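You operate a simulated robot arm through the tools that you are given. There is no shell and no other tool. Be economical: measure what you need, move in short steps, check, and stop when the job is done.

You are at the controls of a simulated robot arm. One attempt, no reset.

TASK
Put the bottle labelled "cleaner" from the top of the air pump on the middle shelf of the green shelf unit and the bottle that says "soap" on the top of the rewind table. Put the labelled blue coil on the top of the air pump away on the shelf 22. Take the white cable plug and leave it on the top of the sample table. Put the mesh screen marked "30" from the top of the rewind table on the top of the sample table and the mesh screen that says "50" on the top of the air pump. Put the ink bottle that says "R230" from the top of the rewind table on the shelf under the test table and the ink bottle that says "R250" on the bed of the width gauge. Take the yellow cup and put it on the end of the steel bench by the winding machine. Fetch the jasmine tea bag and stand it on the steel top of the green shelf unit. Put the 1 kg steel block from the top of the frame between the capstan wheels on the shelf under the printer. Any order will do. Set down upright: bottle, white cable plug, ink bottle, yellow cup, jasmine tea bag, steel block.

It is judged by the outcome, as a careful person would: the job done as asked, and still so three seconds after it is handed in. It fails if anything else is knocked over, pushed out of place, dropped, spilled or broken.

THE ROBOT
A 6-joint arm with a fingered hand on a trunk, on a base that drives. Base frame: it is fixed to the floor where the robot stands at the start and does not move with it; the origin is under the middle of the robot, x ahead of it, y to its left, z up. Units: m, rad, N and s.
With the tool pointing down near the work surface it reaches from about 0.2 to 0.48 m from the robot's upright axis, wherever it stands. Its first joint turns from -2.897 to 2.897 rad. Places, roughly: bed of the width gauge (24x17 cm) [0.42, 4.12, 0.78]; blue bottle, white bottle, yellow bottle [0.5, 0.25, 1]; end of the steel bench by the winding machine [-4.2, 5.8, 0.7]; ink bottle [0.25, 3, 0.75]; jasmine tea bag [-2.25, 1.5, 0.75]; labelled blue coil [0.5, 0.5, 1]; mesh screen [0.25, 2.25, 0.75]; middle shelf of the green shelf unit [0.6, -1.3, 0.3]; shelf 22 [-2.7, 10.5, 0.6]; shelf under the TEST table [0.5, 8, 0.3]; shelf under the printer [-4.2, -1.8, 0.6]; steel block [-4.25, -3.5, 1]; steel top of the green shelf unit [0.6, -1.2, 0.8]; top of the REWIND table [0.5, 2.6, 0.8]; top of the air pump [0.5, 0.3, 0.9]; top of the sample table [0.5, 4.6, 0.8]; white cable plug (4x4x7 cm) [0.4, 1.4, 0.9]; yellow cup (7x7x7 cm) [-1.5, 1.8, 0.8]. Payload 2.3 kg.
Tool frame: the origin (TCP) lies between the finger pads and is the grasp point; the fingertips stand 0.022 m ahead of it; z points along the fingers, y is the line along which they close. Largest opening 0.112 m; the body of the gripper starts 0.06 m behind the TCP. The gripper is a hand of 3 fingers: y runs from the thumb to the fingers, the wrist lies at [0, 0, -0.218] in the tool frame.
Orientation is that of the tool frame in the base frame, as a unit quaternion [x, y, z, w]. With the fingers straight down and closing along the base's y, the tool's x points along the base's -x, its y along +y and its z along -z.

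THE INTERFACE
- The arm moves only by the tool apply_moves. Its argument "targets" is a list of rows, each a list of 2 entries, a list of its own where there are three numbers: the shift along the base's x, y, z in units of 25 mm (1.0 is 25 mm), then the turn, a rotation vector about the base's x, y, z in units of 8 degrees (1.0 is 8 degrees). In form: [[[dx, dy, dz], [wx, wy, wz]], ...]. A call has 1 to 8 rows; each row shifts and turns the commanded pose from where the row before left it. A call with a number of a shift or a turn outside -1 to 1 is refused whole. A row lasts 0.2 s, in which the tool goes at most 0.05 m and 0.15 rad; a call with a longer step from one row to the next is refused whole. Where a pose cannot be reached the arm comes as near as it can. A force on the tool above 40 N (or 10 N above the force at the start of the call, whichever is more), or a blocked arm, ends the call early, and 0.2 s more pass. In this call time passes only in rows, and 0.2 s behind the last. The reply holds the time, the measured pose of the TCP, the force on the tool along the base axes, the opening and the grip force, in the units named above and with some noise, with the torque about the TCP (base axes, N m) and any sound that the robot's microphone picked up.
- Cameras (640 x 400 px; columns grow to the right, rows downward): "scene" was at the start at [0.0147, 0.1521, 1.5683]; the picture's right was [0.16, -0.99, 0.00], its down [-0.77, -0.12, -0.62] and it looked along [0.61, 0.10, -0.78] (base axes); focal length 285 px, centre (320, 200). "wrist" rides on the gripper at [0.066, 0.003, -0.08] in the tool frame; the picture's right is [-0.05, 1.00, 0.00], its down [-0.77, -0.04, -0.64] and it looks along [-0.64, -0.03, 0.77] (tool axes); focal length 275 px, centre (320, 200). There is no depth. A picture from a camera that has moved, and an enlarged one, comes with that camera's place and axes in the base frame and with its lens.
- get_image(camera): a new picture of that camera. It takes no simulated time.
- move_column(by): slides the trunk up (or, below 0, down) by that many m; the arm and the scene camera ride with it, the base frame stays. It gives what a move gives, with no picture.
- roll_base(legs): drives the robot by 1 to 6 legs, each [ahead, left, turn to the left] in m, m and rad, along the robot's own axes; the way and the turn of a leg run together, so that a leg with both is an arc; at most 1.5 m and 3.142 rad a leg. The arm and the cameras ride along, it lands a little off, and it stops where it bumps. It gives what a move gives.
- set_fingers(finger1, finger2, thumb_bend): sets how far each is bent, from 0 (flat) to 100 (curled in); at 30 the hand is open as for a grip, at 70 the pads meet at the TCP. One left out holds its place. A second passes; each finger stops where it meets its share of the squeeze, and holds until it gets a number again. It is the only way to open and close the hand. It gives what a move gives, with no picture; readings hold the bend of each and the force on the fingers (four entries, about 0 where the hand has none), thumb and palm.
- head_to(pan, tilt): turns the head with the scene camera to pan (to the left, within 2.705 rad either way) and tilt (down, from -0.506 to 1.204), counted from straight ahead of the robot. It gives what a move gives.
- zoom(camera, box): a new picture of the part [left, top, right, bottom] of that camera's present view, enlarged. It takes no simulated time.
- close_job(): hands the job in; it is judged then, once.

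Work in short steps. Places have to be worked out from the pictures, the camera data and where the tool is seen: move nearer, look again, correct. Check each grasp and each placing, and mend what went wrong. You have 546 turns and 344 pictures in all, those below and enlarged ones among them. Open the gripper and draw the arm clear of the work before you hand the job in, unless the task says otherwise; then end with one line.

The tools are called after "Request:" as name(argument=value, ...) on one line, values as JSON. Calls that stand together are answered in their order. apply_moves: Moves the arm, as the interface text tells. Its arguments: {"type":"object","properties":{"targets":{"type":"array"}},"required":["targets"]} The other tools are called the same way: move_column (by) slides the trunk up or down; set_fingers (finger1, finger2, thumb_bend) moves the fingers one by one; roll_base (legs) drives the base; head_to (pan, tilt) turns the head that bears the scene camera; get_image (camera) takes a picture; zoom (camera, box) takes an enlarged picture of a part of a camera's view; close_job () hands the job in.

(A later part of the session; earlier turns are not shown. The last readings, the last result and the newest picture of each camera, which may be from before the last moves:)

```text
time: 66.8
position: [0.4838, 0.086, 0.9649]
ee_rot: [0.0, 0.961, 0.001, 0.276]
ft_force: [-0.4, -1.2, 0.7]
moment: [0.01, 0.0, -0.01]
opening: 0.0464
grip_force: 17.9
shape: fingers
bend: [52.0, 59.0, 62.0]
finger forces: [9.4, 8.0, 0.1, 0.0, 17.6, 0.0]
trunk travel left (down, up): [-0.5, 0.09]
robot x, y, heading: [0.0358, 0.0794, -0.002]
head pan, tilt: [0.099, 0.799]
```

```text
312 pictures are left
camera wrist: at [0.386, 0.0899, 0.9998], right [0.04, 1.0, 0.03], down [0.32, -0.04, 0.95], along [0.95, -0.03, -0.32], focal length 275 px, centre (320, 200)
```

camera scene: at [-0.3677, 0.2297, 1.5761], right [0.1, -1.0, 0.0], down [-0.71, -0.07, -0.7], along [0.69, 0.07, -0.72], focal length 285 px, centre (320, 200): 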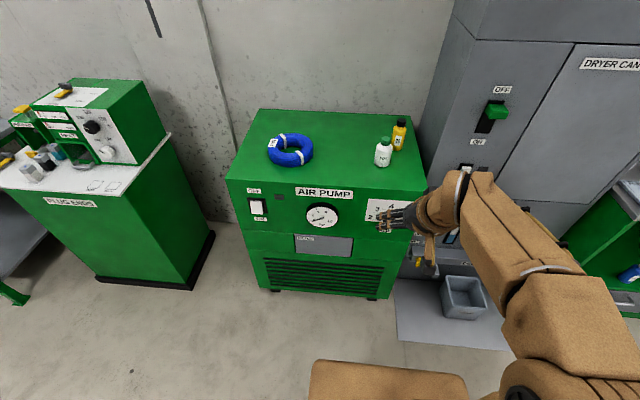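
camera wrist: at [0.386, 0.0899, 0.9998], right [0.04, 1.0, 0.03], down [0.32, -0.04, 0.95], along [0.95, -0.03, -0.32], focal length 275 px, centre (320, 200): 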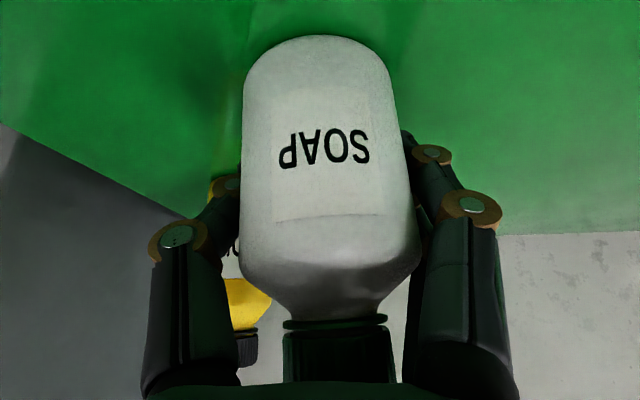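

Soap is held. I lift it, draw back, then drive left to the rewind table.

Request:
apply_moves(targets=[[[0, 0, 1], [0, 0, 0]], [[0, 0, 1], [0, 0, 0]], [[0, 0, 1], [0, 0, 0]], [[0, 0, 1], [0, 0, 0]], [[0, 0, 1], [0, 0, 0]], [[-1, 0, 0.5], [0, 0, 0]], [[-1, 0, 0.5], [0, 0, 0]], [[-1, 0, 0.5], [0, 0, 0]]])

Request:
roll_base(legs=[[-0.5, 0.0, 0.0], [0.0, 1.25, 0.0], [0.0, 1.25, 0.0]])

Request:
head_to(pan=0.0, tilt=0.7)

Request:
get_image(camera="scene")

```text
time: 68.6
position: [0.4098, 0.0881, 1.1187]
ee_rot: [0.001, 0.961, 0.001, 0.276]
ft_force: [0.0, -0.6, -2.0]
moment: [0.01, -0.05, -0.01]
opening: 0.0461
grip_force: 17.4
shape: fingers
bend: [52.0, 59.0, 62.0]
finger forces: [9.0, 8.3, 0.0, 0.1, 17.0, 0.0]
out of reach, approached as far as the arm can: row 1
trunk travel left (down, up): [-0.5, 0.09]
robot x, y, heading: [0.0372, 0.0832, -0.001]
head pan, tilt: [0.099, 0.799]
```

```text
time: 83.4
position: [-0.0928, 2.589, 1.1181]
ee_rot: [0.002, 0.961, 0.0, 0.276]
ft_force: [0.1, -0.1, -1.1]
moment: [-0.03, -0.01, -0.01]
opening: 0.0464
grip_force: 16.7
shape: fingers
bend: [52.0, 59.0, 62.0]
finger forces: [9.0, 8.1, 0.0, 0.1, 16.7, 0.0]
trunk travel left (down, up): [-0.5, 0.09]
robot x, y, heading: [-0.4692, 2.5883, -0.006]
head pan, tilt: [0.099, 0.799]
```

```text
time: 84.1
position: [-0.0914, 2.5881, 1.1184]
ee_rot: [0.002, 0.961, 0.0, 0.276]
ft_force: [-0.6, -0.7, -1.7]
moment: [-0.02, 0.0, -0.03]
opening: 0.0462
grip_force: 17.2
shape: fingers
bend: [52.0, 59.0, 62.0]
finger forces: [8.9, 8.0, 0.0, 0.1, 16.8, 0.0]
trunk travel left (down, up): [-0.5, 0.09]
robot x, y, heading: [-0.4732, 2.5813, -0.003]
head pan, tilt: [0.0, 0.7]
```

```text
311 pictures are left
camera scene: at [-0.4436, 2.722, 1.5843], right [0.0, -1.0, 0.0], down [-0.64, 0.0, -0.76], along [0.76, 0.0, -0.64], focal length 285 px, centre (320, 200)
```

scene: 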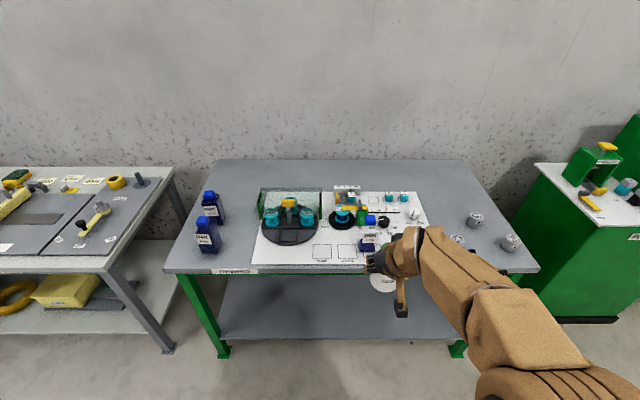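

Request:
zoom(camera="scene", box=[160, 150, 540, 300])

Request:
get_image(camera="wrist")

```text
1.68 times, centred on (350, 225) of scene
camera zoom: at [-0.4436, 2.722, 1.5843], right [0.0, -1.0, 0.0], down [-0.64, 0.0, -0.76], along [0.76, 0.0, -0.64], focal length 479 px, centre (270, 158)
```

zoom: 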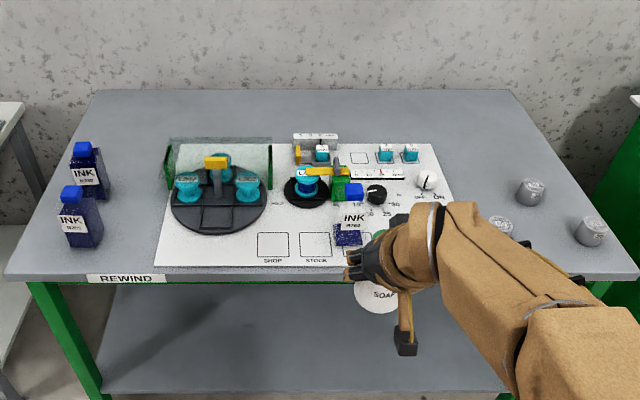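

```text
309 pictures are left
camera wrist: at [-0.191, 2.5922, 1.1519], right [0.04, 1.0, 0.03], down [0.32, -0.04, 0.95], along [0.95, -0.03, -0.32], focal length 275 px, centre (320, 200)
```

wrist: 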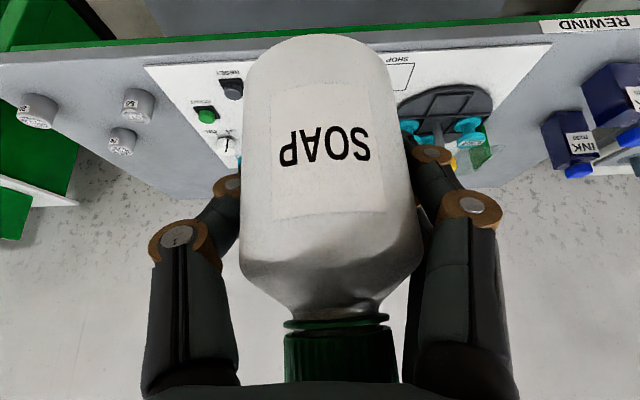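

I need a clear spot for the soap. Before choosing, I move nearer to the right part of the table to see the free area and the mesh screens.

Request:
roll_base(legs=[[0.15, -0.45, 0.0]])

Request:
get_image(camera="scene")

Request:
get_image(camera="wrist")

```text
time: 86.9
position: [0.0557, 2.1375, 1.1186]
ee_rot: [0.001, 0.961, 0.001, 0.275]
ft_force: [0.3, 0.5, -1.6]
moment: [0.0, 0.01, 0.03]
opening: 0.0464
grip_force: 17.2
shape: fingers
bend: [52.0, 59.0, 62.0]
finger forces: [8.9, 8.1, 0.1, 0.1, 16.8, 0.0]
trunk travel left (down, up): [-0.5, 0.09]
robot x, y, heading: [-0.3203, 2.1321, -0.004]
head pan, tilt: [0.0, 0.7]
```

```text
308 pictures are left
camera scene: at [-0.295, 2.2723, 1.5844], right [0.0, -1.0, 0.0], down [-0.64, 0.0, -0.76], along [0.76, 0.0, -0.64], focal length 285 px, centre (320, 200)
```

scene: 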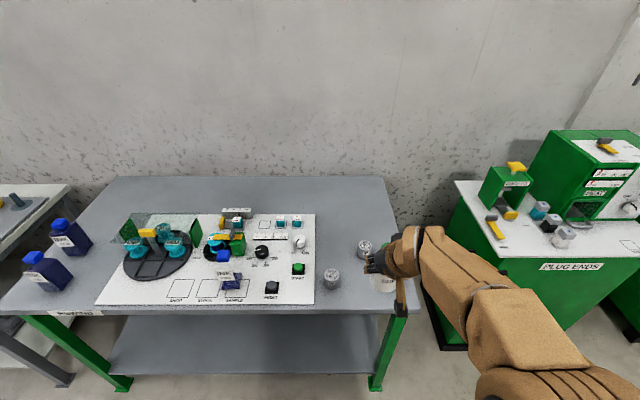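

```text
307 pictures are left
camera wrist: at [-0.0425, 2.1423, 1.1519], right [0.04, 1.0, 0.03], down [0.32, -0.04, 0.95], along [0.95, -0.03, -0.32], focal length 275 px, centre (320, 200)
```

wrist: 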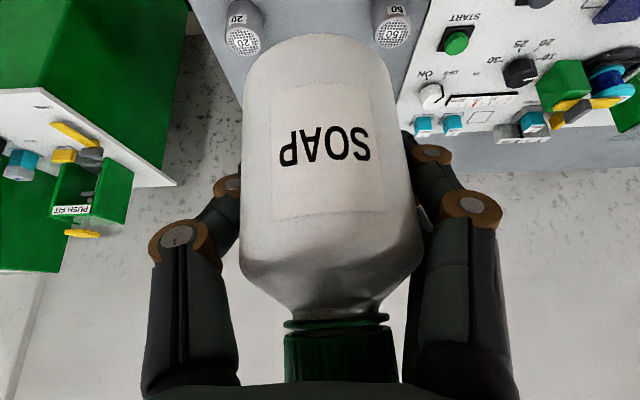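

Two screens read about "20" and "50". A free spot for the soap is near the front right at (0.20, 2.125). I move closer and lower over it.

Request:
roll_base(legs=[[0.06, -0.012, 0.0]])

Request:
apply_moves(targets=[[[1, 0, -1], [0, 0, 0]], [[1, 0, -1], [0, 0, 0]], [[1, 0, -1], [0, 0, 0]], [[0.4, 0, -1], [0, 0, 0]], [[0, 0, -1], [0, 0, 0]], [[0, 0, -1], [0, 0, 0]]])

Request:
head_to(pan=-0.3, tilt=1.0)

Request:
get_image(camera="scene")

Request:
get_image(camera="wrist")

```text
time: 87.8
position: [0.1162, 2.1257, 1.117]
ee_rot: [0.001, 0.961, 0.0, 0.275]
ft_force: [0.0, 0.8, -1.8]
moment: [-0.02, -0.01, -0.02]
opening: 0.0461
grip_force: 17.3
shape: fingers
bend: [52.0, 59.0, 62.0]
finger forces: [9.1, 8.2, 0.0, 0.0, 16.7, 0.1]
trunk travel left (down, up): [-0.5, 0.09]
robot x, y, heading: [-0.2579, 2.1215, -0.003]
head pan, tilt: [0.0, 0.7]
```

```text
time: 89.2
position: [0.1999, 2.1263, 0.9742]
ee_rot: [0.002, 0.962, 0.0, 0.274]
ft_force: [0.1, -0.1, -2.5]
moment: [-0.01, 0.01, 0.0]
opening: 0.0458
grip_force: 16.8
shape: fingers
bend: [52.0, 60.0, 62.0]
finger forces: [8.8, 8.2, 0.0, 0.0, 16.6, 0.0]
out of reach, approached as far as the arm can: row 6
trunk travel left (down, up): [-0.5, 0.09]
robot x, y, heading: [-0.2593, 2.1204, -0.006]
head pan, tilt: [0.0, 0.7]
```

```text
time: 90.0
position: [0.2003, 2.1257, 0.9754]
ee_rot: [0.003, 0.962, -0.001, 0.274]
ft_force: [-0.1, -0.5, -1.7]
moment: [0.01, -0.03, 0.01]
opening: 0.046
grip_force: 16.9
shape: fingers
bend: [52.0, 60.0, 62.0]
finger forces: [8.8, 8.2, 0.0, 0.1, 16.4, 0.0]
trunk travel left (down, up): [-0.5, 0.09]
robot x, y, heading: [-0.2598, 2.1205, -0.003]
head pan, tilt: [-0.3, 1.0]
```

```text
306 pictures are left
camera scene: at [-0.2534, 2.2402, 1.561], right [-0.3, -0.95, 0.0], down [-0.8, 0.25, -0.54], along [0.52, -0.16, -0.84], focal length 285 px, centre (320, 200)
```

scene: 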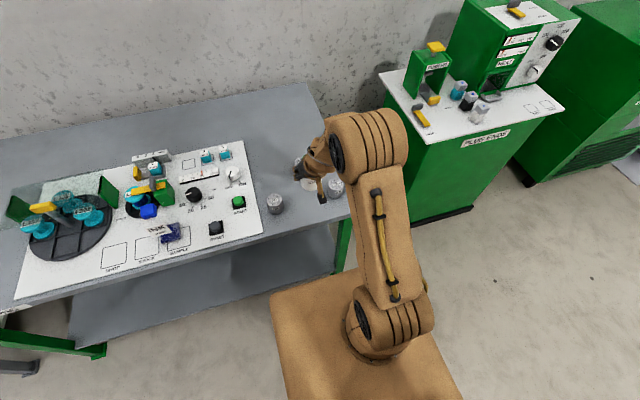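

```text
305 pictures are left
camera wrist: at [0.1021, 2.13, 1.009], right [0.04, 1.0, 0.02], down [0.32, -0.04, 0.95], along [0.95, -0.03, -0.32], focal length 275 px, centre (320, 200)
```

wrist: 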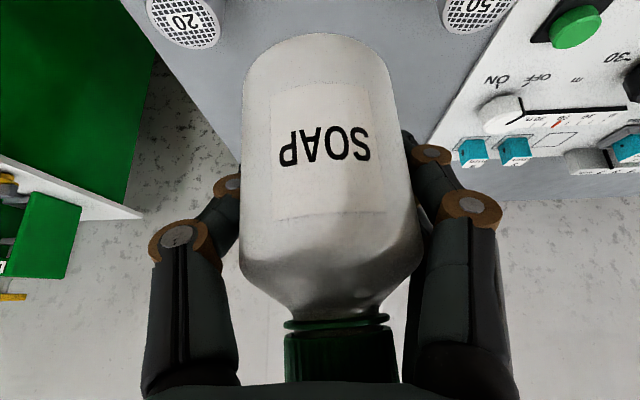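

The arm is near its limit, so I lower using the trunk.

Request:
move_column(by=-0.11)

Request:
get_image(camera="wrist")

Request:
get_image(camera="scene")

```text
time: 91.5
position: [0.2001, 2.1255, 0.8643]
ee_rot: [0.002, 0.962, -0.001, 0.274]
ft_force: [-0.8, 0.5, -2.4]
moment: [0.02, -0.03, -0.02]
opening: 0.0458
grip_force: 16.8
shape: fingers
bend: [52.0, 60.0, 62.0]
finger forces: [8.8, 8.2, 0.0, 0.1, 16.6, 0.0]
trunk travel left (down, up): [-0.39, 0.2]
robot x, y, heading: [-0.2583, 2.1179, 0.0]
head pan, tilt: [-0.3, 1.0]
```

```text
304 pictures are left
camera wrist: at [0.1019, 2.1299, 0.899], right [0.04, 1.0, 0.02], down [0.32, -0.04, 0.95], along [0.95, -0.03, -0.32], focal length 275 px, centre (320, 200)
```

wrist: 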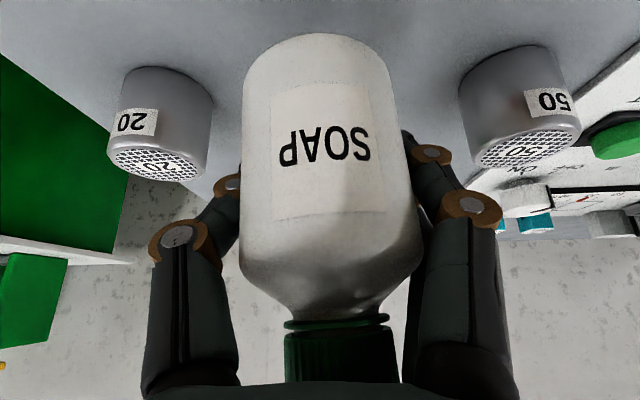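

```text
303 pictures are left
camera scene: at [-0.2536, 2.2401, 1.451], right [-0.3, -0.95, 0.0], down [-0.8, 0.25, -0.54], along [0.52, -0.16, -0.84], focal length 285 px, centre (320, 200)
```

scene: 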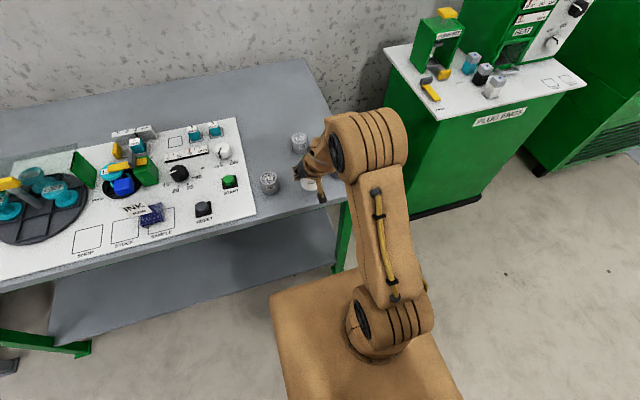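

The right-hand screen is 20, the left one 50, so the rear one should be 30. I lower the soap to contact.

Request:
apply_moves(targets=[[[0, 0, -0.5], [0, 0, 0]], [[0, 0, -0.4], [0, 0, 0]], [[0, 0, -0.2], [0, 0, 0]], [[0, 0, -0.2], [0, 0, 0]]])

```text
time: 92.5
position: [0.2014, 2.1307, 0.845]
ee_rot: [0.0, 0.962, 0.006, 0.274]
ft_force: [0.4, 0.3, -1.6]
moment: [-0.01, 0.02, 0.0]
opening: 0.0458
grip_force: 16.6
shape: fingers
bend: [52.0, 60.0, 62.0]
finger forces: [8.8, 8.2, 0.0, 0.0, 16.5, 0.0]
out of reach, approached as far as the arm can: row 1, 2, 3
trunk travel left (down, up): [-0.39, 0.2]
robot x, y, heading: [-0.2636, 2.1201, -0.001]
head pan, tilt: [-0.3, 1.0]
```

Still free. I use the trunk in small steps for the last centimetres.

Request:
move_column(by=-0.015)

```text
time: 93.1
position: [0.1996, 2.1309, 0.8308]
ee_rot: [0.001, 0.962, 0.006, 0.274]
ft_force: [0.0, 0.2, -1.8]
moment: [-0.02, 0.02, 0.0]
opening: 0.046
grip_force: 17.1
shape: fingers
bend: [52.0, 60.0, 62.0]
finger forces: [8.8, 8.1, 0.1, 0.0, 16.4, 0.1]
trunk travel left (down, up): [-0.375, 0.215]
robot x, y, heading: [-0.2604, 2.1192, -0.002]
head pan, tilt: [-0.3, 1.0]
```

Request:
move_column(by=-0.008)

Request:
get_image(camera="wrist")

```text
time: 93.7
position: [0.2008, 2.1315, 0.8239]
ee_rot: [-0.001, 0.961, 0.007, 0.276]
ft_force: [2.2, -1.2, 9.4]
moment: [0.23, 0.0, 0.0]
opening: 0.0459
grip_force: 18.4
shape: fingers
bend: [52.0, 60.0, 62.0]
finger forces: [8.9, 9.6, 0.0, 0.0, 18.3, 0.0]
trunk travel left (down, up): [-0.367, 0.223]
robot x, y, heading: [-0.2605, 2.1207, -0.007]
head pan, tilt: [-0.3, 1.0]
```

```text
302 pictures are left
camera wrist: at [0.1022, 2.1341, 0.8584], right [0.04, 1.0, 0.04], down [0.32, -0.05, 0.95], along [0.95, -0.02, -0.32], focal length 275 px, centre (320, 200)
```

wrist: 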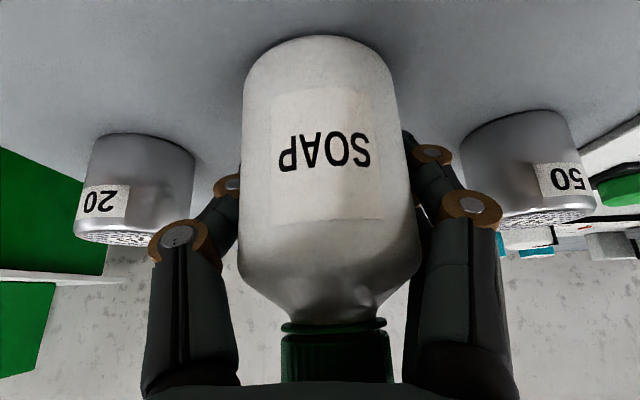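

Contact. I open the hand moderately, then back off.

Request:
set_fingers(finger1=38, finger2=38, thumb_bend=38)

Request:
get_image(camera="wrist")

```text
time: 94.7
position: [0.201, 2.1323, 0.8229]
ee_rot: [0.0, 0.962, 0.007, 0.273]
ft_force: [0.0, -0.1, 0.7]
moment: [-0.02, 0.0, 0.03]
opening: 0.0886
grip_force: 0.1
shape: fingers
bend: [38.0, 38.0, 38.0]
finger forces: [0.0, 0.1, 0.0, 0.1, 0.0, 0.1]
trunk travel left (down, up): [-0.367, 0.223]
robot x, y, heading: [-0.2578, 2.121, -0.002]
head pan, tilt: [-0.3, 1.0]
```

```text
301 pictures are left
camera wrist: at [0.102, 2.1344, 0.8576], right [0.04, 1.0, 0.04], down [0.32, -0.05, 0.95], along [0.95, -0.02, -0.32], focal length 275 px, centre (320, 200)
```

wrist: 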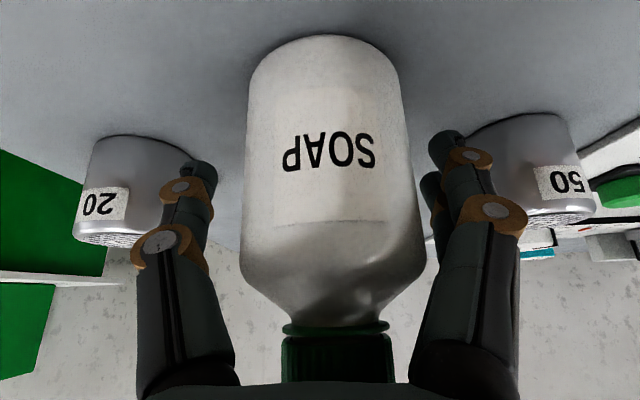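

The soap stands. I back away, then raise the trunk so that the hand clears everything.

Request:
roll_base(legs=[[-0.25, 0.0, 0.0]])

Request:
move_column(by=0.133)

Request:
get_image(camera="scene")

```text
time: 96.5
position: [-0.0503, 2.1324, 0.8233]
ee_rot: [0.001, 0.962, 0.005, 0.274]
ft_force: [0.1, 0.9, 0.0]
moment: [0.0, -0.02, 0.01]
opening: 0.089
grip_force: 0.0
shape: fingers
bend: [38.0, 38.0, 38.0]
finger forces: [0.0, 0.1, 0.0, 0.0, 0.0, 0.0]
trunk travel left (down, up): [-0.367, 0.223]
robot x, y, heading: [-0.5131, 2.1229, -0.002]
head pan, tilt: [-0.3, 1.0]
```

```text
time: 98.1
position: [-0.0512, 2.1311, 0.9561]
ee_rot: [0.002, 0.962, 0.006, 0.274]
ft_force: [-0.9, 1.1, 0.5]
moment: [0.02, 0.03, 0.01]
opening: 0.0889
grip_force: 0.1
shape: fingers
bend: [38.0, 38.0, 38.0]
finger forces: [0.0, 0.0, 0.0, 0.0, 0.1, 0.0]
trunk travel left (down, up): [-0.5, 0.09]
robot x, y, heading: [-0.5121, 2.1238, -0.008]
head pan, tilt: [-0.3, 1.0]
```

```text
300 pictures are left
camera scene: at [-0.5047, 2.2411, 1.5609], right [-0.3, -0.95, 0.0], down [-0.8, 0.25, -0.54], along [0.52, -0.16, -0.84], focal length 285 px, centre (320, 200)
```

scene: 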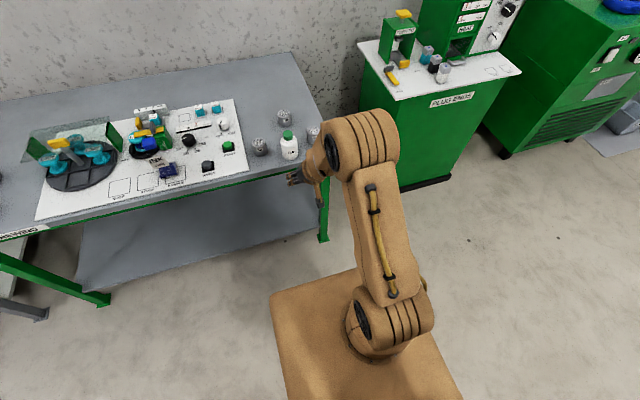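

The soap stands on the table. Next is mesh 50. I bring the tool back to vertical for it, raising it a little.

Request:
apply_moves(targets=[[[-0.4, 0, 0.5], [0, 0.5, 0]], [[-0.4, 0, 0.5], [0, 0.5, 0]], [[-0.4, 0, 0.5], [0, 0.5, 0]], [[-0.4, 0, 0.5], [0, 0.5, 0]], [[-0.4, 0, 0.5], [0, 0.5, 0]], [[-0.4, 0, 0.5], [0, 0.5, 0]], [[-0.4, 0, 0.5], [0, 0.5, 0]], [[-0.4, 0, 0.5], [0, 0.5, 0]]])

Request:
roll_base(legs=[[0.0, 0.12, 0.0], [0.27, 0.0, 0.0]])

Request:
get_image(camera="wrist")

```text
time: 99.9
position: [-0.1304, 2.1307, 1.0566]
ee_rot: [0.003, 1.0, 0.005, -0.002]
ft_force: [-0.2, 0.3, 0.1]
moment: [-0.02, 0.0, 0.01]
opening: 0.0888
grip_force: 0.1
shape: fingers
bend: [38.0, 38.0, 38.0]
finger forces: [0.1, 0.1, 0.0, 0.1, 0.1, 0.0]
trunk travel left (down, up): [-0.5, 0.09]
robot x, y, heading: [-0.5108, 2.1198, -0.008]
head pan, tilt: [-0.3, 1.0]
```

```text
time: 102.7
position: [0.1386, 2.247, 1.0559]
ee_rot: [0.004, 1.0, 0.006, -0.001]
ft_force: [1.0, 0.2, -0.4]
moment: [0.04, 0.03, 0.01]
opening: 0.0889
grip_force: 0.0
shape: fingers
bend: [38.0, 38.0, 38.0]
finger forces: [0.1, 0.0, 0.1, 0.0, 0.0, 0.1]
trunk travel left (down, up): [-0.5, 0.09]
robot x, y, heading: [-0.2425, 2.2417, -0.007]
head pan, tilt: [-0.3, 1.0]
```

```text
299 pictures are left
camera wrist: at [0.0734, 2.2509, 1.1379], right [0.06, 1.0, 0.01], down [0.77, -0.05, 0.63], along [0.63, -0.03, -0.77], focal length 275 px, centre (320, 200)
```

wrist: 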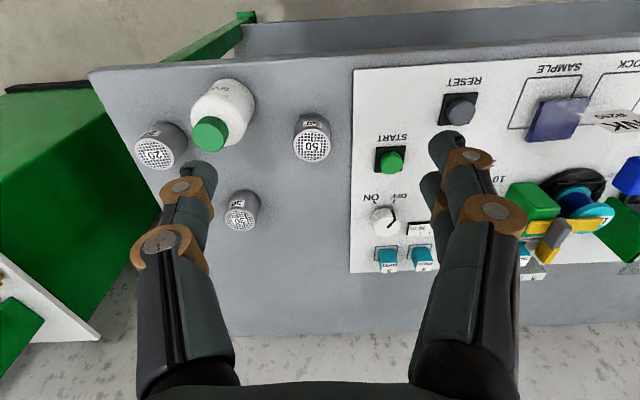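

Mesh 50 stands at about (0.246, 2.235). I drive 4 cm nearer, lower the trunk 0.1 m, and move the hand above it.

Request:
roll_base(legs=[[0.04, 0.0, 0.007]])

Request:
move_column(by=-0.1)

Request:
apply_moves(targets=[[[1, -0.2, 0], [0, 0, 0]], [[1, -0.2, 0], [0, 0, 0]], [[0.6, -0.1, -0.5], [0, 0, 0]], [[0, 0, -1], [0, 0, 0]]])

Request:
get_image(camera="wrist")

```text
time: 103.5
position: [0.1798, 2.2497, 1.0555]
ee_rot: [0.001, 1.0, 0.006, -0.002]
ft_force: [0.1, 0.9, -0.9]
moment: [0.04, 0.02, 0.02]
opening: 0.089
grip_force: 0.0
shape: fingers
bend: [38.0, 38.0, 38.0]
finger forces: [0.1, 0.0, 0.1, 0.0, 0.1, 0.0]
trunk travel left (down, up): [-0.5, 0.09]
robot x, y, heading: [-0.2079, 2.2393, -0.004]
head pan, tilt: [-0.3, 1.0]
```

```text
time: 104.9
position: [0.1778, 2.2513, 0.9558]
ee_rot: [0.001, 1.0, 0.005, -0.002]
ft_force: [0.4, 0.2, 0.0]
moment: [0.01, 0.02, -0.02]
opening: 0.0887
grip_force: 0.0
shape: fingers
bend: [38.0, 38.0, 38.0]
finger forces: [0.0, 0.0, 0.1, 0.1, 0.1, 0.0]
trunk travel left (down, up): [-0.4, 0.19]
robot x, y, heading: [-0.2043, 2.2391, -0.005]
head pan, tilt: [-0.3, 1.0]
```

```text
time: 105.9
position: [0.2433, 2.237, 0.9183]
ee_rot: [0.001, 1.0, 0.006, -0.001]
ft_force: [0.4, 0.1, -0.2]
moment: [0.0, -0.01, 0.01]
opening: 0.0887
grip_force: 0.1
shape: fingers
bend: [38.0, 38.0, 38.0]
finger forces: [0.0, 0.0, 0.1, 0.0, 0.1, 0.1]
trunk travel left (down, up): [-0.4, 0.19]
robot x, y, heading: [-0.204, 2.2406, -0.001]
head pan, tilt: [-0.3, 1.0]
```

```text
298 pictures are left
camera wrist: at [0.1779, 2.2397, 1.0003], right [0.05, 1.0, 0.01], down [0.77, -0.04, 0.63], along [0.63, -0.02, -0.77], focal length 275 px, centre (320, 200)
```

wrist: 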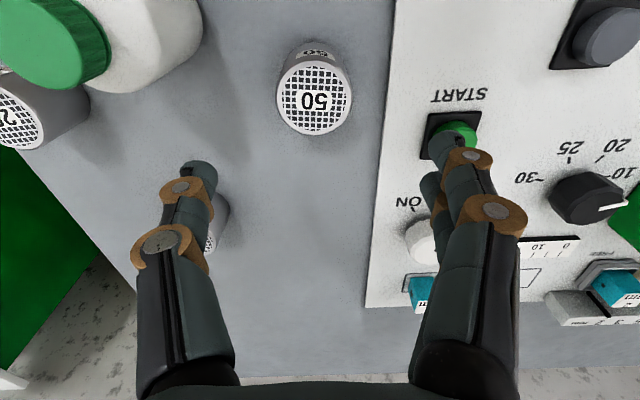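

Slight correction of −5 mm in x. The START button is near the finger side, so I narrow the opening, then descend to z 0.806.

Request:
set_fingers(finger1=44, finger2=44, thumb_bend=44)

Request:
apply_moves(targets=[[[-0.2, 0, -1], [0, 0, 0]], [[0, 0, -1], [0, 0, 0]]])

Request:
get_image(camera="wrist")

```text
time: 106.9
position: [0.2439, 2.2365, 0.919]
ee_rot: [0.001, 1.0, 0.006, -0.002]
ft_force: [-0.3, 0.3, -0.4]
moment: [-0.02, 0.02, 0.0]
opening: 0.073
grip_force: 0.1
shape: fingers
bend: [44.0, 44.0, 44.0]
finger forces: [0.1, 0.0, 0.0, 0.0, 0.0, 0.0]
trunk travel left (down, up): [-0.4, 0.19]
robot x, y, heading: [-0.2067, 2.2402, -0.001]
head pan, tilt: [-0.3, 1.0]
```

```text
time: 107.5
position: [0.2389, 2.2375, 0.8695]
ee_rot: [0.001, 1.0, 0.006, -0.002]
ft_force: [0.7, 0.2, 0.1]
moment: [0.02, 0.03, -0.03]
opening: 0.0729
grip_force: 0.2
shape: fingers
bend: [44.0, 44.0, 44.0]
finger forces: [0.1, 0.0, 0.1, 0.0, 0.1, 0.0]
trunk travel left (down, up): [-0.4, 0.19]
robot x, y, heading: [-0.2007, 2.2384, -0.002]
head pan, tilt: [-0.3, 1.0]
```

```text
297 pictures are left
camera wrist: at [0.1728, 2.2404, 0.9508], right [0.05, 1.0, 0.01], down [0.77, -0.05, 0.63], along [0.63, -0.02, -0.77], focal length 275 px, centre (320, 200)
```

wrist: 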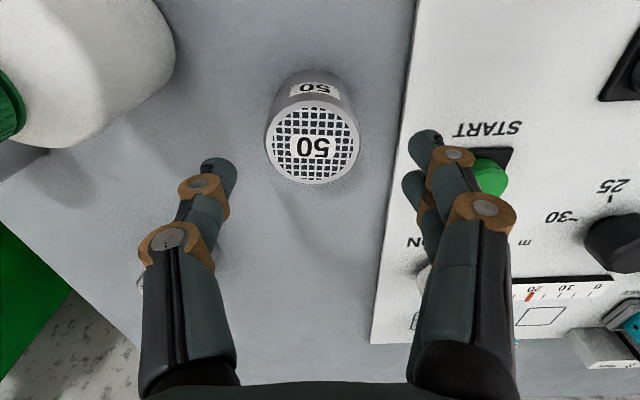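

Alignment is good and the button is 5 cm clear of the fingers. I descend and close.

Request:
apply_moves(targets=[[[0, -0.05, -1], [0, 0, 0]], [[0.05, 0, -1], [0, 0, 0]], [[0, 0, -0.5], [0, 0, 0]]])

Request:
set_fingers(finger1=70, finger2=70, thumb_bend=70)

Request:
get_image(camera="wrist")

```text
time: 108.3
position: [0.2402, 2.2373, 0.8069]
ee_rot: [0.0, 1.0, 0.005, -0.001]
ft_force: [0.8, 0.7, 3.5]
moment: [-0.12, -0.01, 0.08]
opening: 0.073
grip_force: 1.3
shape: fingers
bend: [44.0, 44.0, 44.0]
finger forces: [0.1, 0.0, 0.0, 0.0, 2.7, 0.0]
trunk travel left (down, up): [-0.4, 0.19]
robot x, y, heading: [-0.2028, 2.238, 0.0]
head pan, tilt: [-0.3, 1.0]
```

```text
time: 109.3
position: [0.2386, 2.2362, 0.8073]
ee_rot: [0.0, 1.0, 0.006, -0.001]
ft_force: [0.0, -2.0, 3.9]
moment: [-0.04, 0.02, -0.04]
opening: 0.0415
grip_force: 19.9
shape: fingers
bend: [57.0, 58.0, 60.0]
finger forces: [11.1, 9.0, 0.0, 0.0, 19.9, 0.1]
trunk travel left (down, up): [-0.4, 0.19]
robot x, y, heading: [-0.2048, 2.2335, -0.001]
head pan, tilt: [-0.3, 1.0]
```

```text
296 pictures are left
camera wrist: at [0.1738, 2.2387, 0.8885], right [0.05, 1.0, 0.01], down [0.77, -0.04, 0.63], along [0.63, -0.02, -0.77], focal length 275 px, centre (320, 200)
```

wrist: 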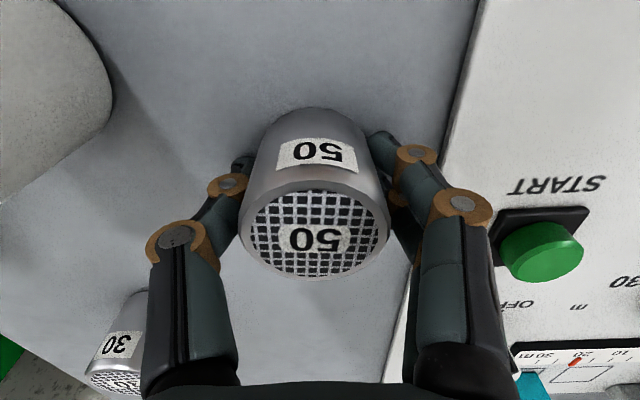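

Mesh 50 is gripped and mesh 30 confirmed beside it. I lift, draw back, raise the trunk and drive to the pump.

Request:
apply_moves(targets=[[[0, 0, 1], [0, 0, 0]], [[0, 0, 1], [0, 0, 0]], [[0, 0, 1], [0, 0, 0]], [[0, 0, 1], [0, 0, 0]], [[0, 0, 1], [0, 0, 0]], [[-1, 0, 1], [0, 0, 0]], [[-1, 0, 0], [0, 0, 0]], [[-1, 0, 0], [0, 0, 0]]])

Request:
move_column(by=0.19)

Request:
roll_base(legs=[[-0.25, 0.0, 0.0], [0.0, -1.07, 0.0], [0.0, -1.07, 0.0], [0.45, 0.0, 0.0]])

Request:
head_to(pan=0.1, tilt=0.9)

Request:
get_image(camera="scene")

Request:
get_image(camera="wrist")

```text
time: 111.1
position: [0.1633, 2.2367, 0.9567]
ee_rot: [0.002, 1.0, 0.007, -0.001]
ft_force: [-0.9, 0.3, -2.7]
moment: [0.03, 0.0, -0.04]
opening: 0.0418
grip_force: 18.3
shape: fingers
bend: [57.0, 58.0, 60.0]
finger forces: [9.2, 8.8, 0.1, 0.0, 17.3, 0.0]
trunk travel left (down, up): [-0.4, 0.19]
robot x, y, heading: [-0.2017, 2.2412, 0.002]
head pan, tilt: [-0.3, 1.0]
```

```text
time: 113.1
position: [0.1641, 2.2374, 1.1475]
ee_rot: [0.001, 1.0, 0.005, -0.002]
ft_force: [0.1, 0.1, -2.3]
moment: [0.0, 0.04, 0.01]
opening: 0.0419
grip_force: 17.8
shape: fingers
bend: [57.0, 58.0, 60.0]
finger forces: [9.2, 8.8, 0.1, 0.0, 17.2, 0.0]
trunk travel left (down, up): [-0.59, 0.0]
robot x, y, heading: [-0.2025, 2.2416, -0.002]
head pan, tilt: [-0.3, 1.0]
```

```text
time: 127.4
position: [0.3711, 0.1165, 1.1458]
ee_rot: [-0.005, 1.0, 0.005, -0.002]
ft_force: [0.7, 0.1, -1.5]
moment: [0.01, -0.03, -0.04]
opening: 0.0421
grip_force: 17.8
shape: fingers
bend: [57.0, 58.0, 60.0]
finger forces: [9.3, 8.9, 0.1, 0.0, 17.3, 0.0]
trunk travel left (down, up): [-0.59, 0.0]
robot x, y, heading: [0.003, 0.113, 0.014]
head pan, tilt: [-0.3, 1.0]
```

```text
time: 128.3
position: [0.3707, 0.1167, 1.1462]
ee_rot: [-0.005, 1.0, 0.005, -0.002]
ft_force: [0.0, 0.6, -2.1]
moment: [0.0, 0.0, -0.01]
opening: 0.0423
grip_force: 17.3
shape: fingers
bend: [57.0, 58.0, 60.0]
finger forces: [9.2, 8.8, 0.0, 0.0, 17.3, 0.1]
trunk travel left (down, up): [-0.59, 0.0]
robot x, y, heading: [0.0036, 0.1117, 0.012]
head pan, tilt: [0.099, 0.901]
```

```text
295 pictures are left
camera scene: at [0.0168, 0.2617, 1.6582], right [0.11, -0.99, 0.0], down [-0.78, -0.09, -0.62], along [0.62, 0.07, -0.78], focal length 285 px, centre (320, 200)
```

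scene: 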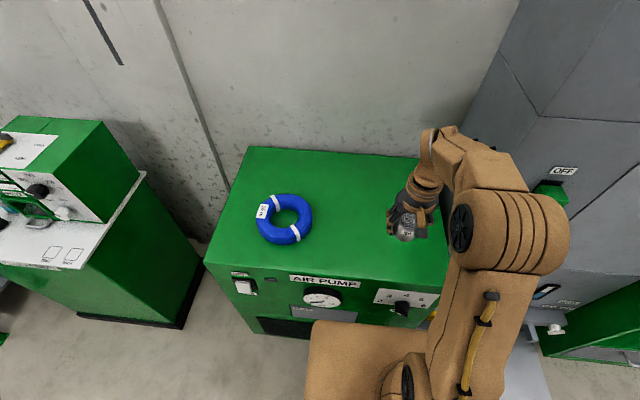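

```text
294 pictures are left
camera wrist: at [0.3052, 0.1183, 1.2279], right [0.04, 1.0, 0.01], down [0.77, -0.04, 0.63], along [0.63, -0.01, -0.77], focal length 275 px, centre (320, 200)
```

wrist: 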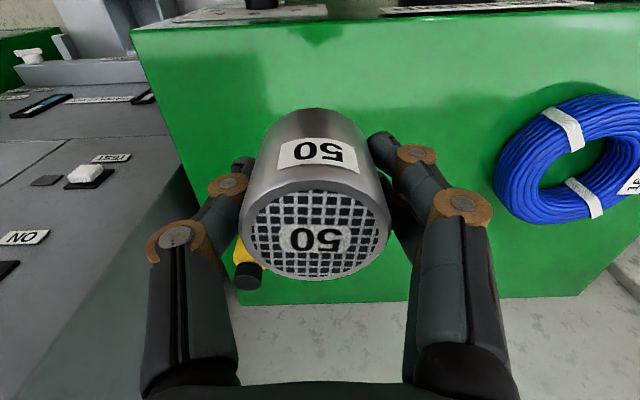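

I aim for (0.45, 0.117) on the clear part of the pump top: first over it, then down with the trunk.

Request:
apply_moves(targets=[[[1, 0, 0], [0, 0, 0]], [[1, 0, 0], [0, 0, 0]], [[1, 0, -1], [0, 0, 0]], [[0.2, 0, -1], [0, 0, 0]]])

Request:
move_column(by=-0.125)

Request:
apply_moves(targets=[[[0, 0, -0.3], [0, 0, 0]], [[0, 0, -0.2], [0, 0, 0]], [[0, 0, -0.15], [0, 0, 0]]])

Request:
get_image(camera="wrist")

```text
time: 129.3
position: [0.4518, 0.1164, 1.0968]
ee_rot: [-0.006, 1.0, 0.005, -0.001]
ft_force: [0.5, -0.5, -1.5]
moment: [0.0, -0.02, -0.01]
opening: 0.0416
grip_force: 18.1
shape: fingers
bend: [57.0, 58.0, 60.0]
finger forces: [9.3, 8.9, 0.1, 0.0, 17.4, 0.0]
trunk travel left (down, up): [-0.59, 0.0]
robot x, y, heading: [0.0019, 0.1149, 0.013]
head pan, tilt: [0.099, 0.901]
```

```text
time: 130.8
position: [0.4516, 0.1179, 0.972]
ee_rot: [-0.006, 1.0, 0.005, -0.002]
ft_force: [0.1, 1.0, -2.3]
moment: [-0.04, 0.01, 0.0]
opening: 0.0418
grip_force: 18.1
shape: fingers
bend: [57.0, 58.0, 60.0]
finger forces: [9.3, 8.9, 0.0, 0.1, 17.3, 0.0]
trunk travel left (down, up): [-0.465, 0.125]
robot x, y, heading: [0.0032, 0.1126, 0.009]
head pan, tilt: [0.099, 0.901]
```

```text
time: 131.6
position: [0.4512, 0.117, 0.9553]
ee_rot: [-0.005, 1.0, 0.006, -0.002]
ft_force: [-0.3, 0.4, -1.4]
moment: [0.0, -0.01, 0.04]
opening: 0.042
grip_force: 17.6
shape: fingers
bend: [57.0, 58.0, 60.0]
finger forces: [9.2, 8.9, 0.0, 0.0, 17.3, 0.1]
trunk travel left (down, up): [-0.465, 0.125]
robot x, y, heading: [0.0048, 0.115, 0.013]
head pan, tilt: [0.099, 0.901]
```

```text
293 pictures are left
camera wrist: at [0.3852, 0.1185, 1.0371], right [0.04, 1.0, 0.01], down [0.77, -0.04, 0.63], along [0.63, -0.01, -0.77], focal length 275 px, centre (320, 200)
```

wrist: 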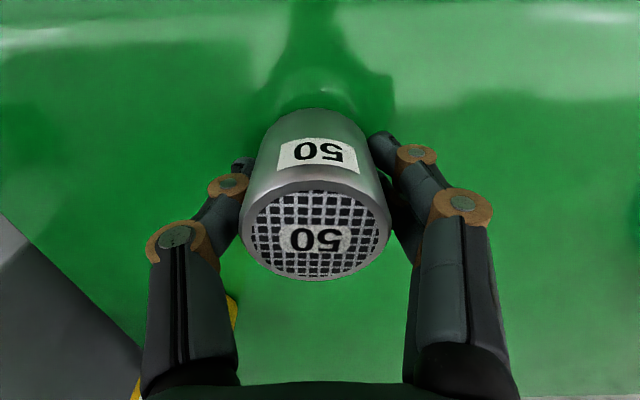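

Close above the surface; small steps down to contact.

Request:
apply_moves(targets=[[[0, 0, -0.15], [0, 0, 0]], [[0, 0, -0.1], [0, 0, 0]], [[0, 0, -0.1], [0, 0, 0]]])

```text
time: 132.4
position: [0.45, 0.117, 0.947]
ee_rot: [-0.005, 1.0, 0.007, -0.001]
ft_force: [1.1, -0.1, 0.4]
moment: [-0.02, -0.03, -0.03]
opening: 0.0418
grip_force: 19.0
shape: fingers
bend: [57.0, 58.0, 60.0]
finger forces: [10.2, 9.0, 0.0, 0.0, 18.2, 0.0]
trunk travel left (down, up): [-0.465, 0.125]
robot x, y, heading: [0.0029, 0.1135, 0.015]
head pan, tilt: [0.099, 0.901]
```

Touching. I release gently to a half-open hand, then lift.

Request:
set_fingers(finger1=44, finger2=44, thumb_bend=44)

Request:
apply_moves(targets=[[[0, 0, 1], [0, 0, 0]], [[0, 0, 1], [0, 0, 0]], [[0, 0, 1], [0, 0, 0]], [[0, 0, 1], [0, 0, 0]], [[0, 0, 1], [0, 0, 0]], [[-1, 0, 1], [0, 0, 0]], [[-1, 0, 0], [0, 0, 0]], [[-1, 0, 0], [0, 0, 0]]])

Request:
get_image(camera="wrist")

```text
time: 133.4
position: [0.4497, 0.1173, 0.9475]
ee_rot: [-0.005, 1.0, 0.005, -0.001]
ft_force: [-0.5, 1.1, 3.6]
moment: [-0.14, 0.03, -0.02]
opening: 0.0718
grip_force: 2.5
shape: fingers
bend: [44.0, 44.0, 44.0]
finger forces: [0.0, 0.0, 0.1, 0.0, 3.6, 0.0]
trunk travel left (down, up): [-0.465, 0.125]
robot x, y, heading: [0.0021, 0.1136, 0.018]
head pan, tilt: [0.099, 0.901]
```

```text
time: 135.2
position: [0.3745, 0.1158, 1.0965]
ee_rot: [-0.006, 1.0, 0.005, -0.001]
ft_force: [-0.1, -0.1, 0.4]
moment: [-0.01, -0.01, -0.02]
opening: 0.0721
grip_force: 0.1
shape: fingers
bend: [44.0, 44.0, 44.0]
finger forces: [0.0, 0.0, 0.0, 0.0, 0.0, 0.1]
trunk travel left (down, up): [-0.465, 0.125]
robot x, y, heading: [0.0027, 0.1107, 0.015]
head pan, tilt: [0.099, 0.901]
```

```text
292 pictures are left
camera wrist: at [0.309, 0.1187, 1.179], right [0.04, 1.0, 0.01], down [0.77, -0.04, 0.63], along [0.63, -0.01, -0.77], focal length 275 px, centre (320, 200)
```

wrist: 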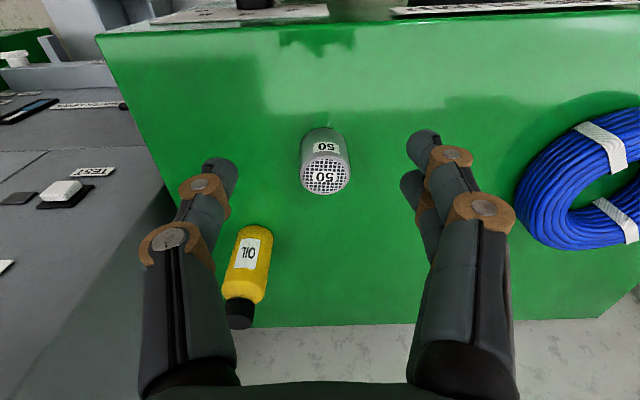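

Mesh 50 is placed. Next is the coil: I shift left, yaw the hand 90° so it can pinch the near side of the ring with the thumb in the hole, and look.

Request:
roll_base(legs=[[-0.1, 0.0, 0.0], [0.0, 0.31, -0.014]])

Request:
apply_moves(targets=[[[0, 0, 0.5], [0, 0, 1]], [[0, 0, 0.5], [0, 0, 1]], [[0, 0, 0.5], [0, 0, 1]], [[0, 0, 0.5], [0, 0, 1]], [[0, 0, 0], [0, 0, 1]], [[0, 0, 0], [0, 0, 1]], [[0, 0, 0], [0, 0, 1]], [[0, 0, 0], [0, 0, 1]]])

Request:
apply_moves(targets=[[[0, 0, 0], [0, 0, 1]], [[0, 0, 0], [0, 0, 1]], [[0, 0, 0], [0, 0, 1]], [[0, 0, 0], [0, 0, 0.25]]])

Request:
get_image(camera="scene")

Request:
get_image(camera="wrist")

```text
time: 138.1
position: [0.2744, 0.4233, 1.0964]
ee_rot: [0.002, 1.0, 0.005, -0.001]
ft_force: [-0.4, 0.2, 1.3]
moment: [-0.06, 0.0, 0.04]
opening: 0.0719
grip_force: 0.2
shape: fingers
bend: [44.0, 44.0, 44.0]
finger forces: [0.1, 0.0, 0.0, 0.0, 0.1, 0.0]
trunk travel left (down, up): [-0.465, 0.125]
robot x, y, heading: [-0.1013, 0.4257, -0.002]
head pan, tilt: [0.099, 0.901]
```

```text
time: 139.9
position: [0.2492, 0.4748, 1.0962]
ee_rot: [-0.527, 0.85, 0.001, -0.004]
ft_force: [0.0, -0.3, 0.0]
moment: [0.03, -0.01, -0.02]
opening: 0.0718
grip_force: 0.1
shape: fingers
bend: [44.0, 44.0, 44.0]
finger forces: [0.0, 0.1, 0.0, 0.1, 0.1, 0.0]
out of reach, approached as far as the arm can: row 6, 7, 8
trunk travel left (down, up): [-0.465, 0.125]
robot x, y, heading: [-0.099, 0.4195, -0.002]
head pan, tilt: [0.099, 0.901]
```

```text
time: 140.9
position: [0.2003, 0.5513, 1.0403]
ee_rot: [-0.705, 0.71, 0.002, -0.006]
ft_force: [0.2, 0.2, 0.0]
moment: [0.01, 0.02, 0.02]
opening: 0.0719
grip_force: 0.0
shape: fingers
bend: [44.0, 44.0, 44.0]
finger forces: [0.0, 0.1, 0.0, 0.1, 0.0, 0.1]
out of reach, approached as far as the arm can: row 1, 2, 3, 4
trunk travel left (down, up): [-0.465, 0.125]
robot x, y, heading: [-0.1014, 0.4226, -0.001]
head pan, tilt: [0.099, 0.901]
```

```text
291 pictures are left
camera scene: at [-0.0827, 0.5726, 1.5332], right [0.1, -1.0, 0.0], down [-0.78, -0.08, -0.62], along [0.62, 0.06, -0.78], focal length 285 px, centre (320, 200)
```

scene: 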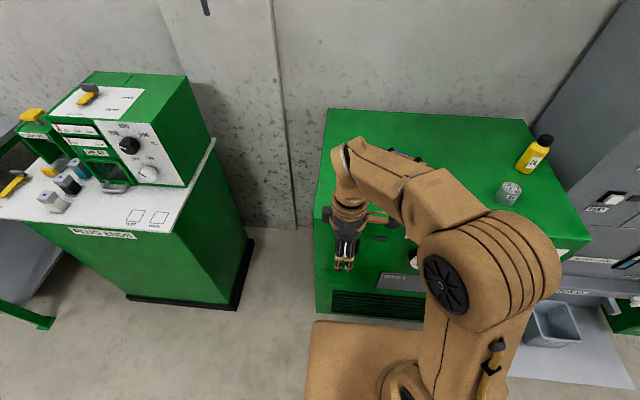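

```text
290 pictures are left
camera wrist: at [0.1982, 0.487, 1.1231], right [-1.0, 0.05, 0.01], down [0.04, 0.77, 0.63], along [0.03, 0.63, -0.78], focal length 275 px, centre (320, 200)
```

wrist: 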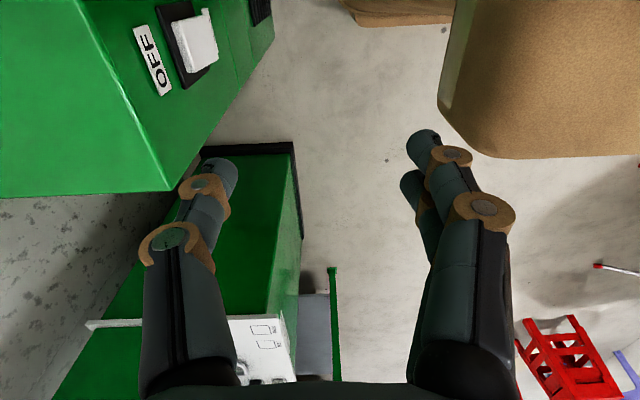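

The +90° yaw runs into a joint limit and pulls the hand aside. I unwind it and try the other direction.

Request:
apply_moves(targets=[[[0, 0, 0], [0, 0, -1]], [[0, 0, 0], [0, 0, -1]], [[0, 0, 0], [0, 0, -1]], [[0, 0, 0], [0, 0, -1]], [[0, 0, 0], [0, 0, -1]], [[0, 0, 0], [0, 0, -1]], [[0, 0, 0], [0, 0, -1]], [[0, 0, 0], [0, 0, -1]]])

Request:
apply_moves(targets=[[[0, 0, 0], [0, 0, -1]], [[0, 0, 0], [0, 0, -1]], [[0, 0, 0], [0, 0, -1]], [[0, 0, 0], [0, 0, -1]], [[0, 0, 0], [0, 0, -1]], [[0, 0, 0], [0, 0, -1]], [[0, 0, 0], [0, 0, -1]], [[0, 0, 0], [0, 0, -1]]])

Request:
apply_moves(targets=[[[0, 0, 0], [0, 0, -1]], [[0, 0, 0], [0, 0, -1]], [[0, 0, 0], [0, 0, -1]], [[0, 0, 0], [0, 0, -1]], [[0, 0, 0], [0, 0, -1]], [[0, 0, 0], [0, 0, -1]], [[0, 0, 0], [0, 0, -0.5]]])

Request:
get_image(camera="scene")

Request:
get_image(camera="wrist")

```text
time: 142.7
position: [0.2009, 0.5526, 1.0418]
ee_rot: [-0.223, 0.975, 0.004, -0.003]
ft_force: [1.0, -0.5, -0.3]
moment: [-0.02, -0.02, 0.02]
opening: 0.072
grip_force: 0.2
shape: fingers
bend: [44.0, 44.0, 44.0]
finger forces: [0.1, 0.0, 0.1, 0.1, 0.0, 0.0]
trunk travel left (down, up): [-0.465, 0.125]
robot x, y, heading: [-0.099, 0.4279, 0.001]
head pan, tilt: [0.099, 0.901]
```

```text
time: 144.5
position: [0.2006, 0.552, 1.0414]
ee_rot: [0.328, 0.945, 0.006, 0.0]
ft_force: [-0.1, 0.4, 0.5]
moment: [0.01, -0.01, -0.01]
opening: 0.0718
grip_force: 0.1
shape: fingers
bend: [44.0, 44.0, 44.0]
finger forces: [0.0, 0.1, 0.1, 0.0, 0.1, 0.0]
trunk travel left (down, up): [-0.465, 0.125]
robot x, y, heading: [-0.0975, 0.4239, -0.005]
head pan, tilt: [0.099, 0.901]
```

```text
time: 146.1
position: [0.2001, 0.5519, 1.0417]
ee_rot: [0.709, 0.705, 0.005, 0.003]
ft_force: [0.1, 0.3, 0.5]
moment: [-0.03, 0.03, 0.03]
opening: 0.0717
grip_force: 0.0
shape: fingers
bend: [44.0, 44.0, 44.0]
finger forces: [0.0, 0.0, 0.1, 0.0, 0.0, 0.1]
trunk travel left (down, up): [-0.465, 0.125]
robot x, y, heading: [-0.0997, 0.4235, -0.001]
head pan, tilt: [0.099, 0.901]
```

```text
289 pictures are left
camera scene: at [-0.0828, 0.5727, 1.5332], right [0.1, -1.0, 0.0], down [-0.78, -0.08, -0.62], along [0.62, 0.06, -0.78], focal length 285 px, centre (320, 200)
```

scene: 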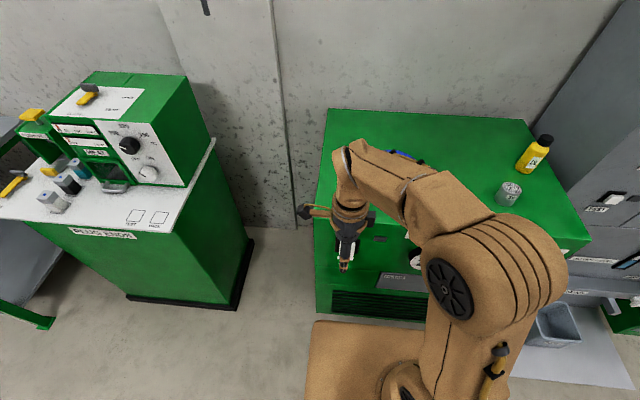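

```text
288 pictures are left
camera wrist: at [0.2037, 0.6185, 1.123], right [1.0, -0.05, 0.01], down [-0.05, -0.77, 0.63], along [-0.02, -0.63, -0.77], focal length 275 px, centre (320, 200)
```

wrist: 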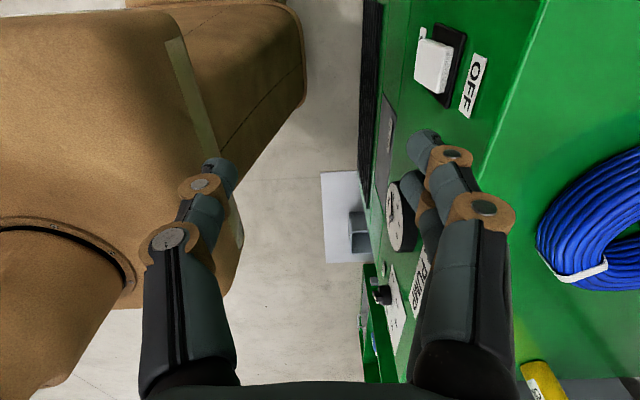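

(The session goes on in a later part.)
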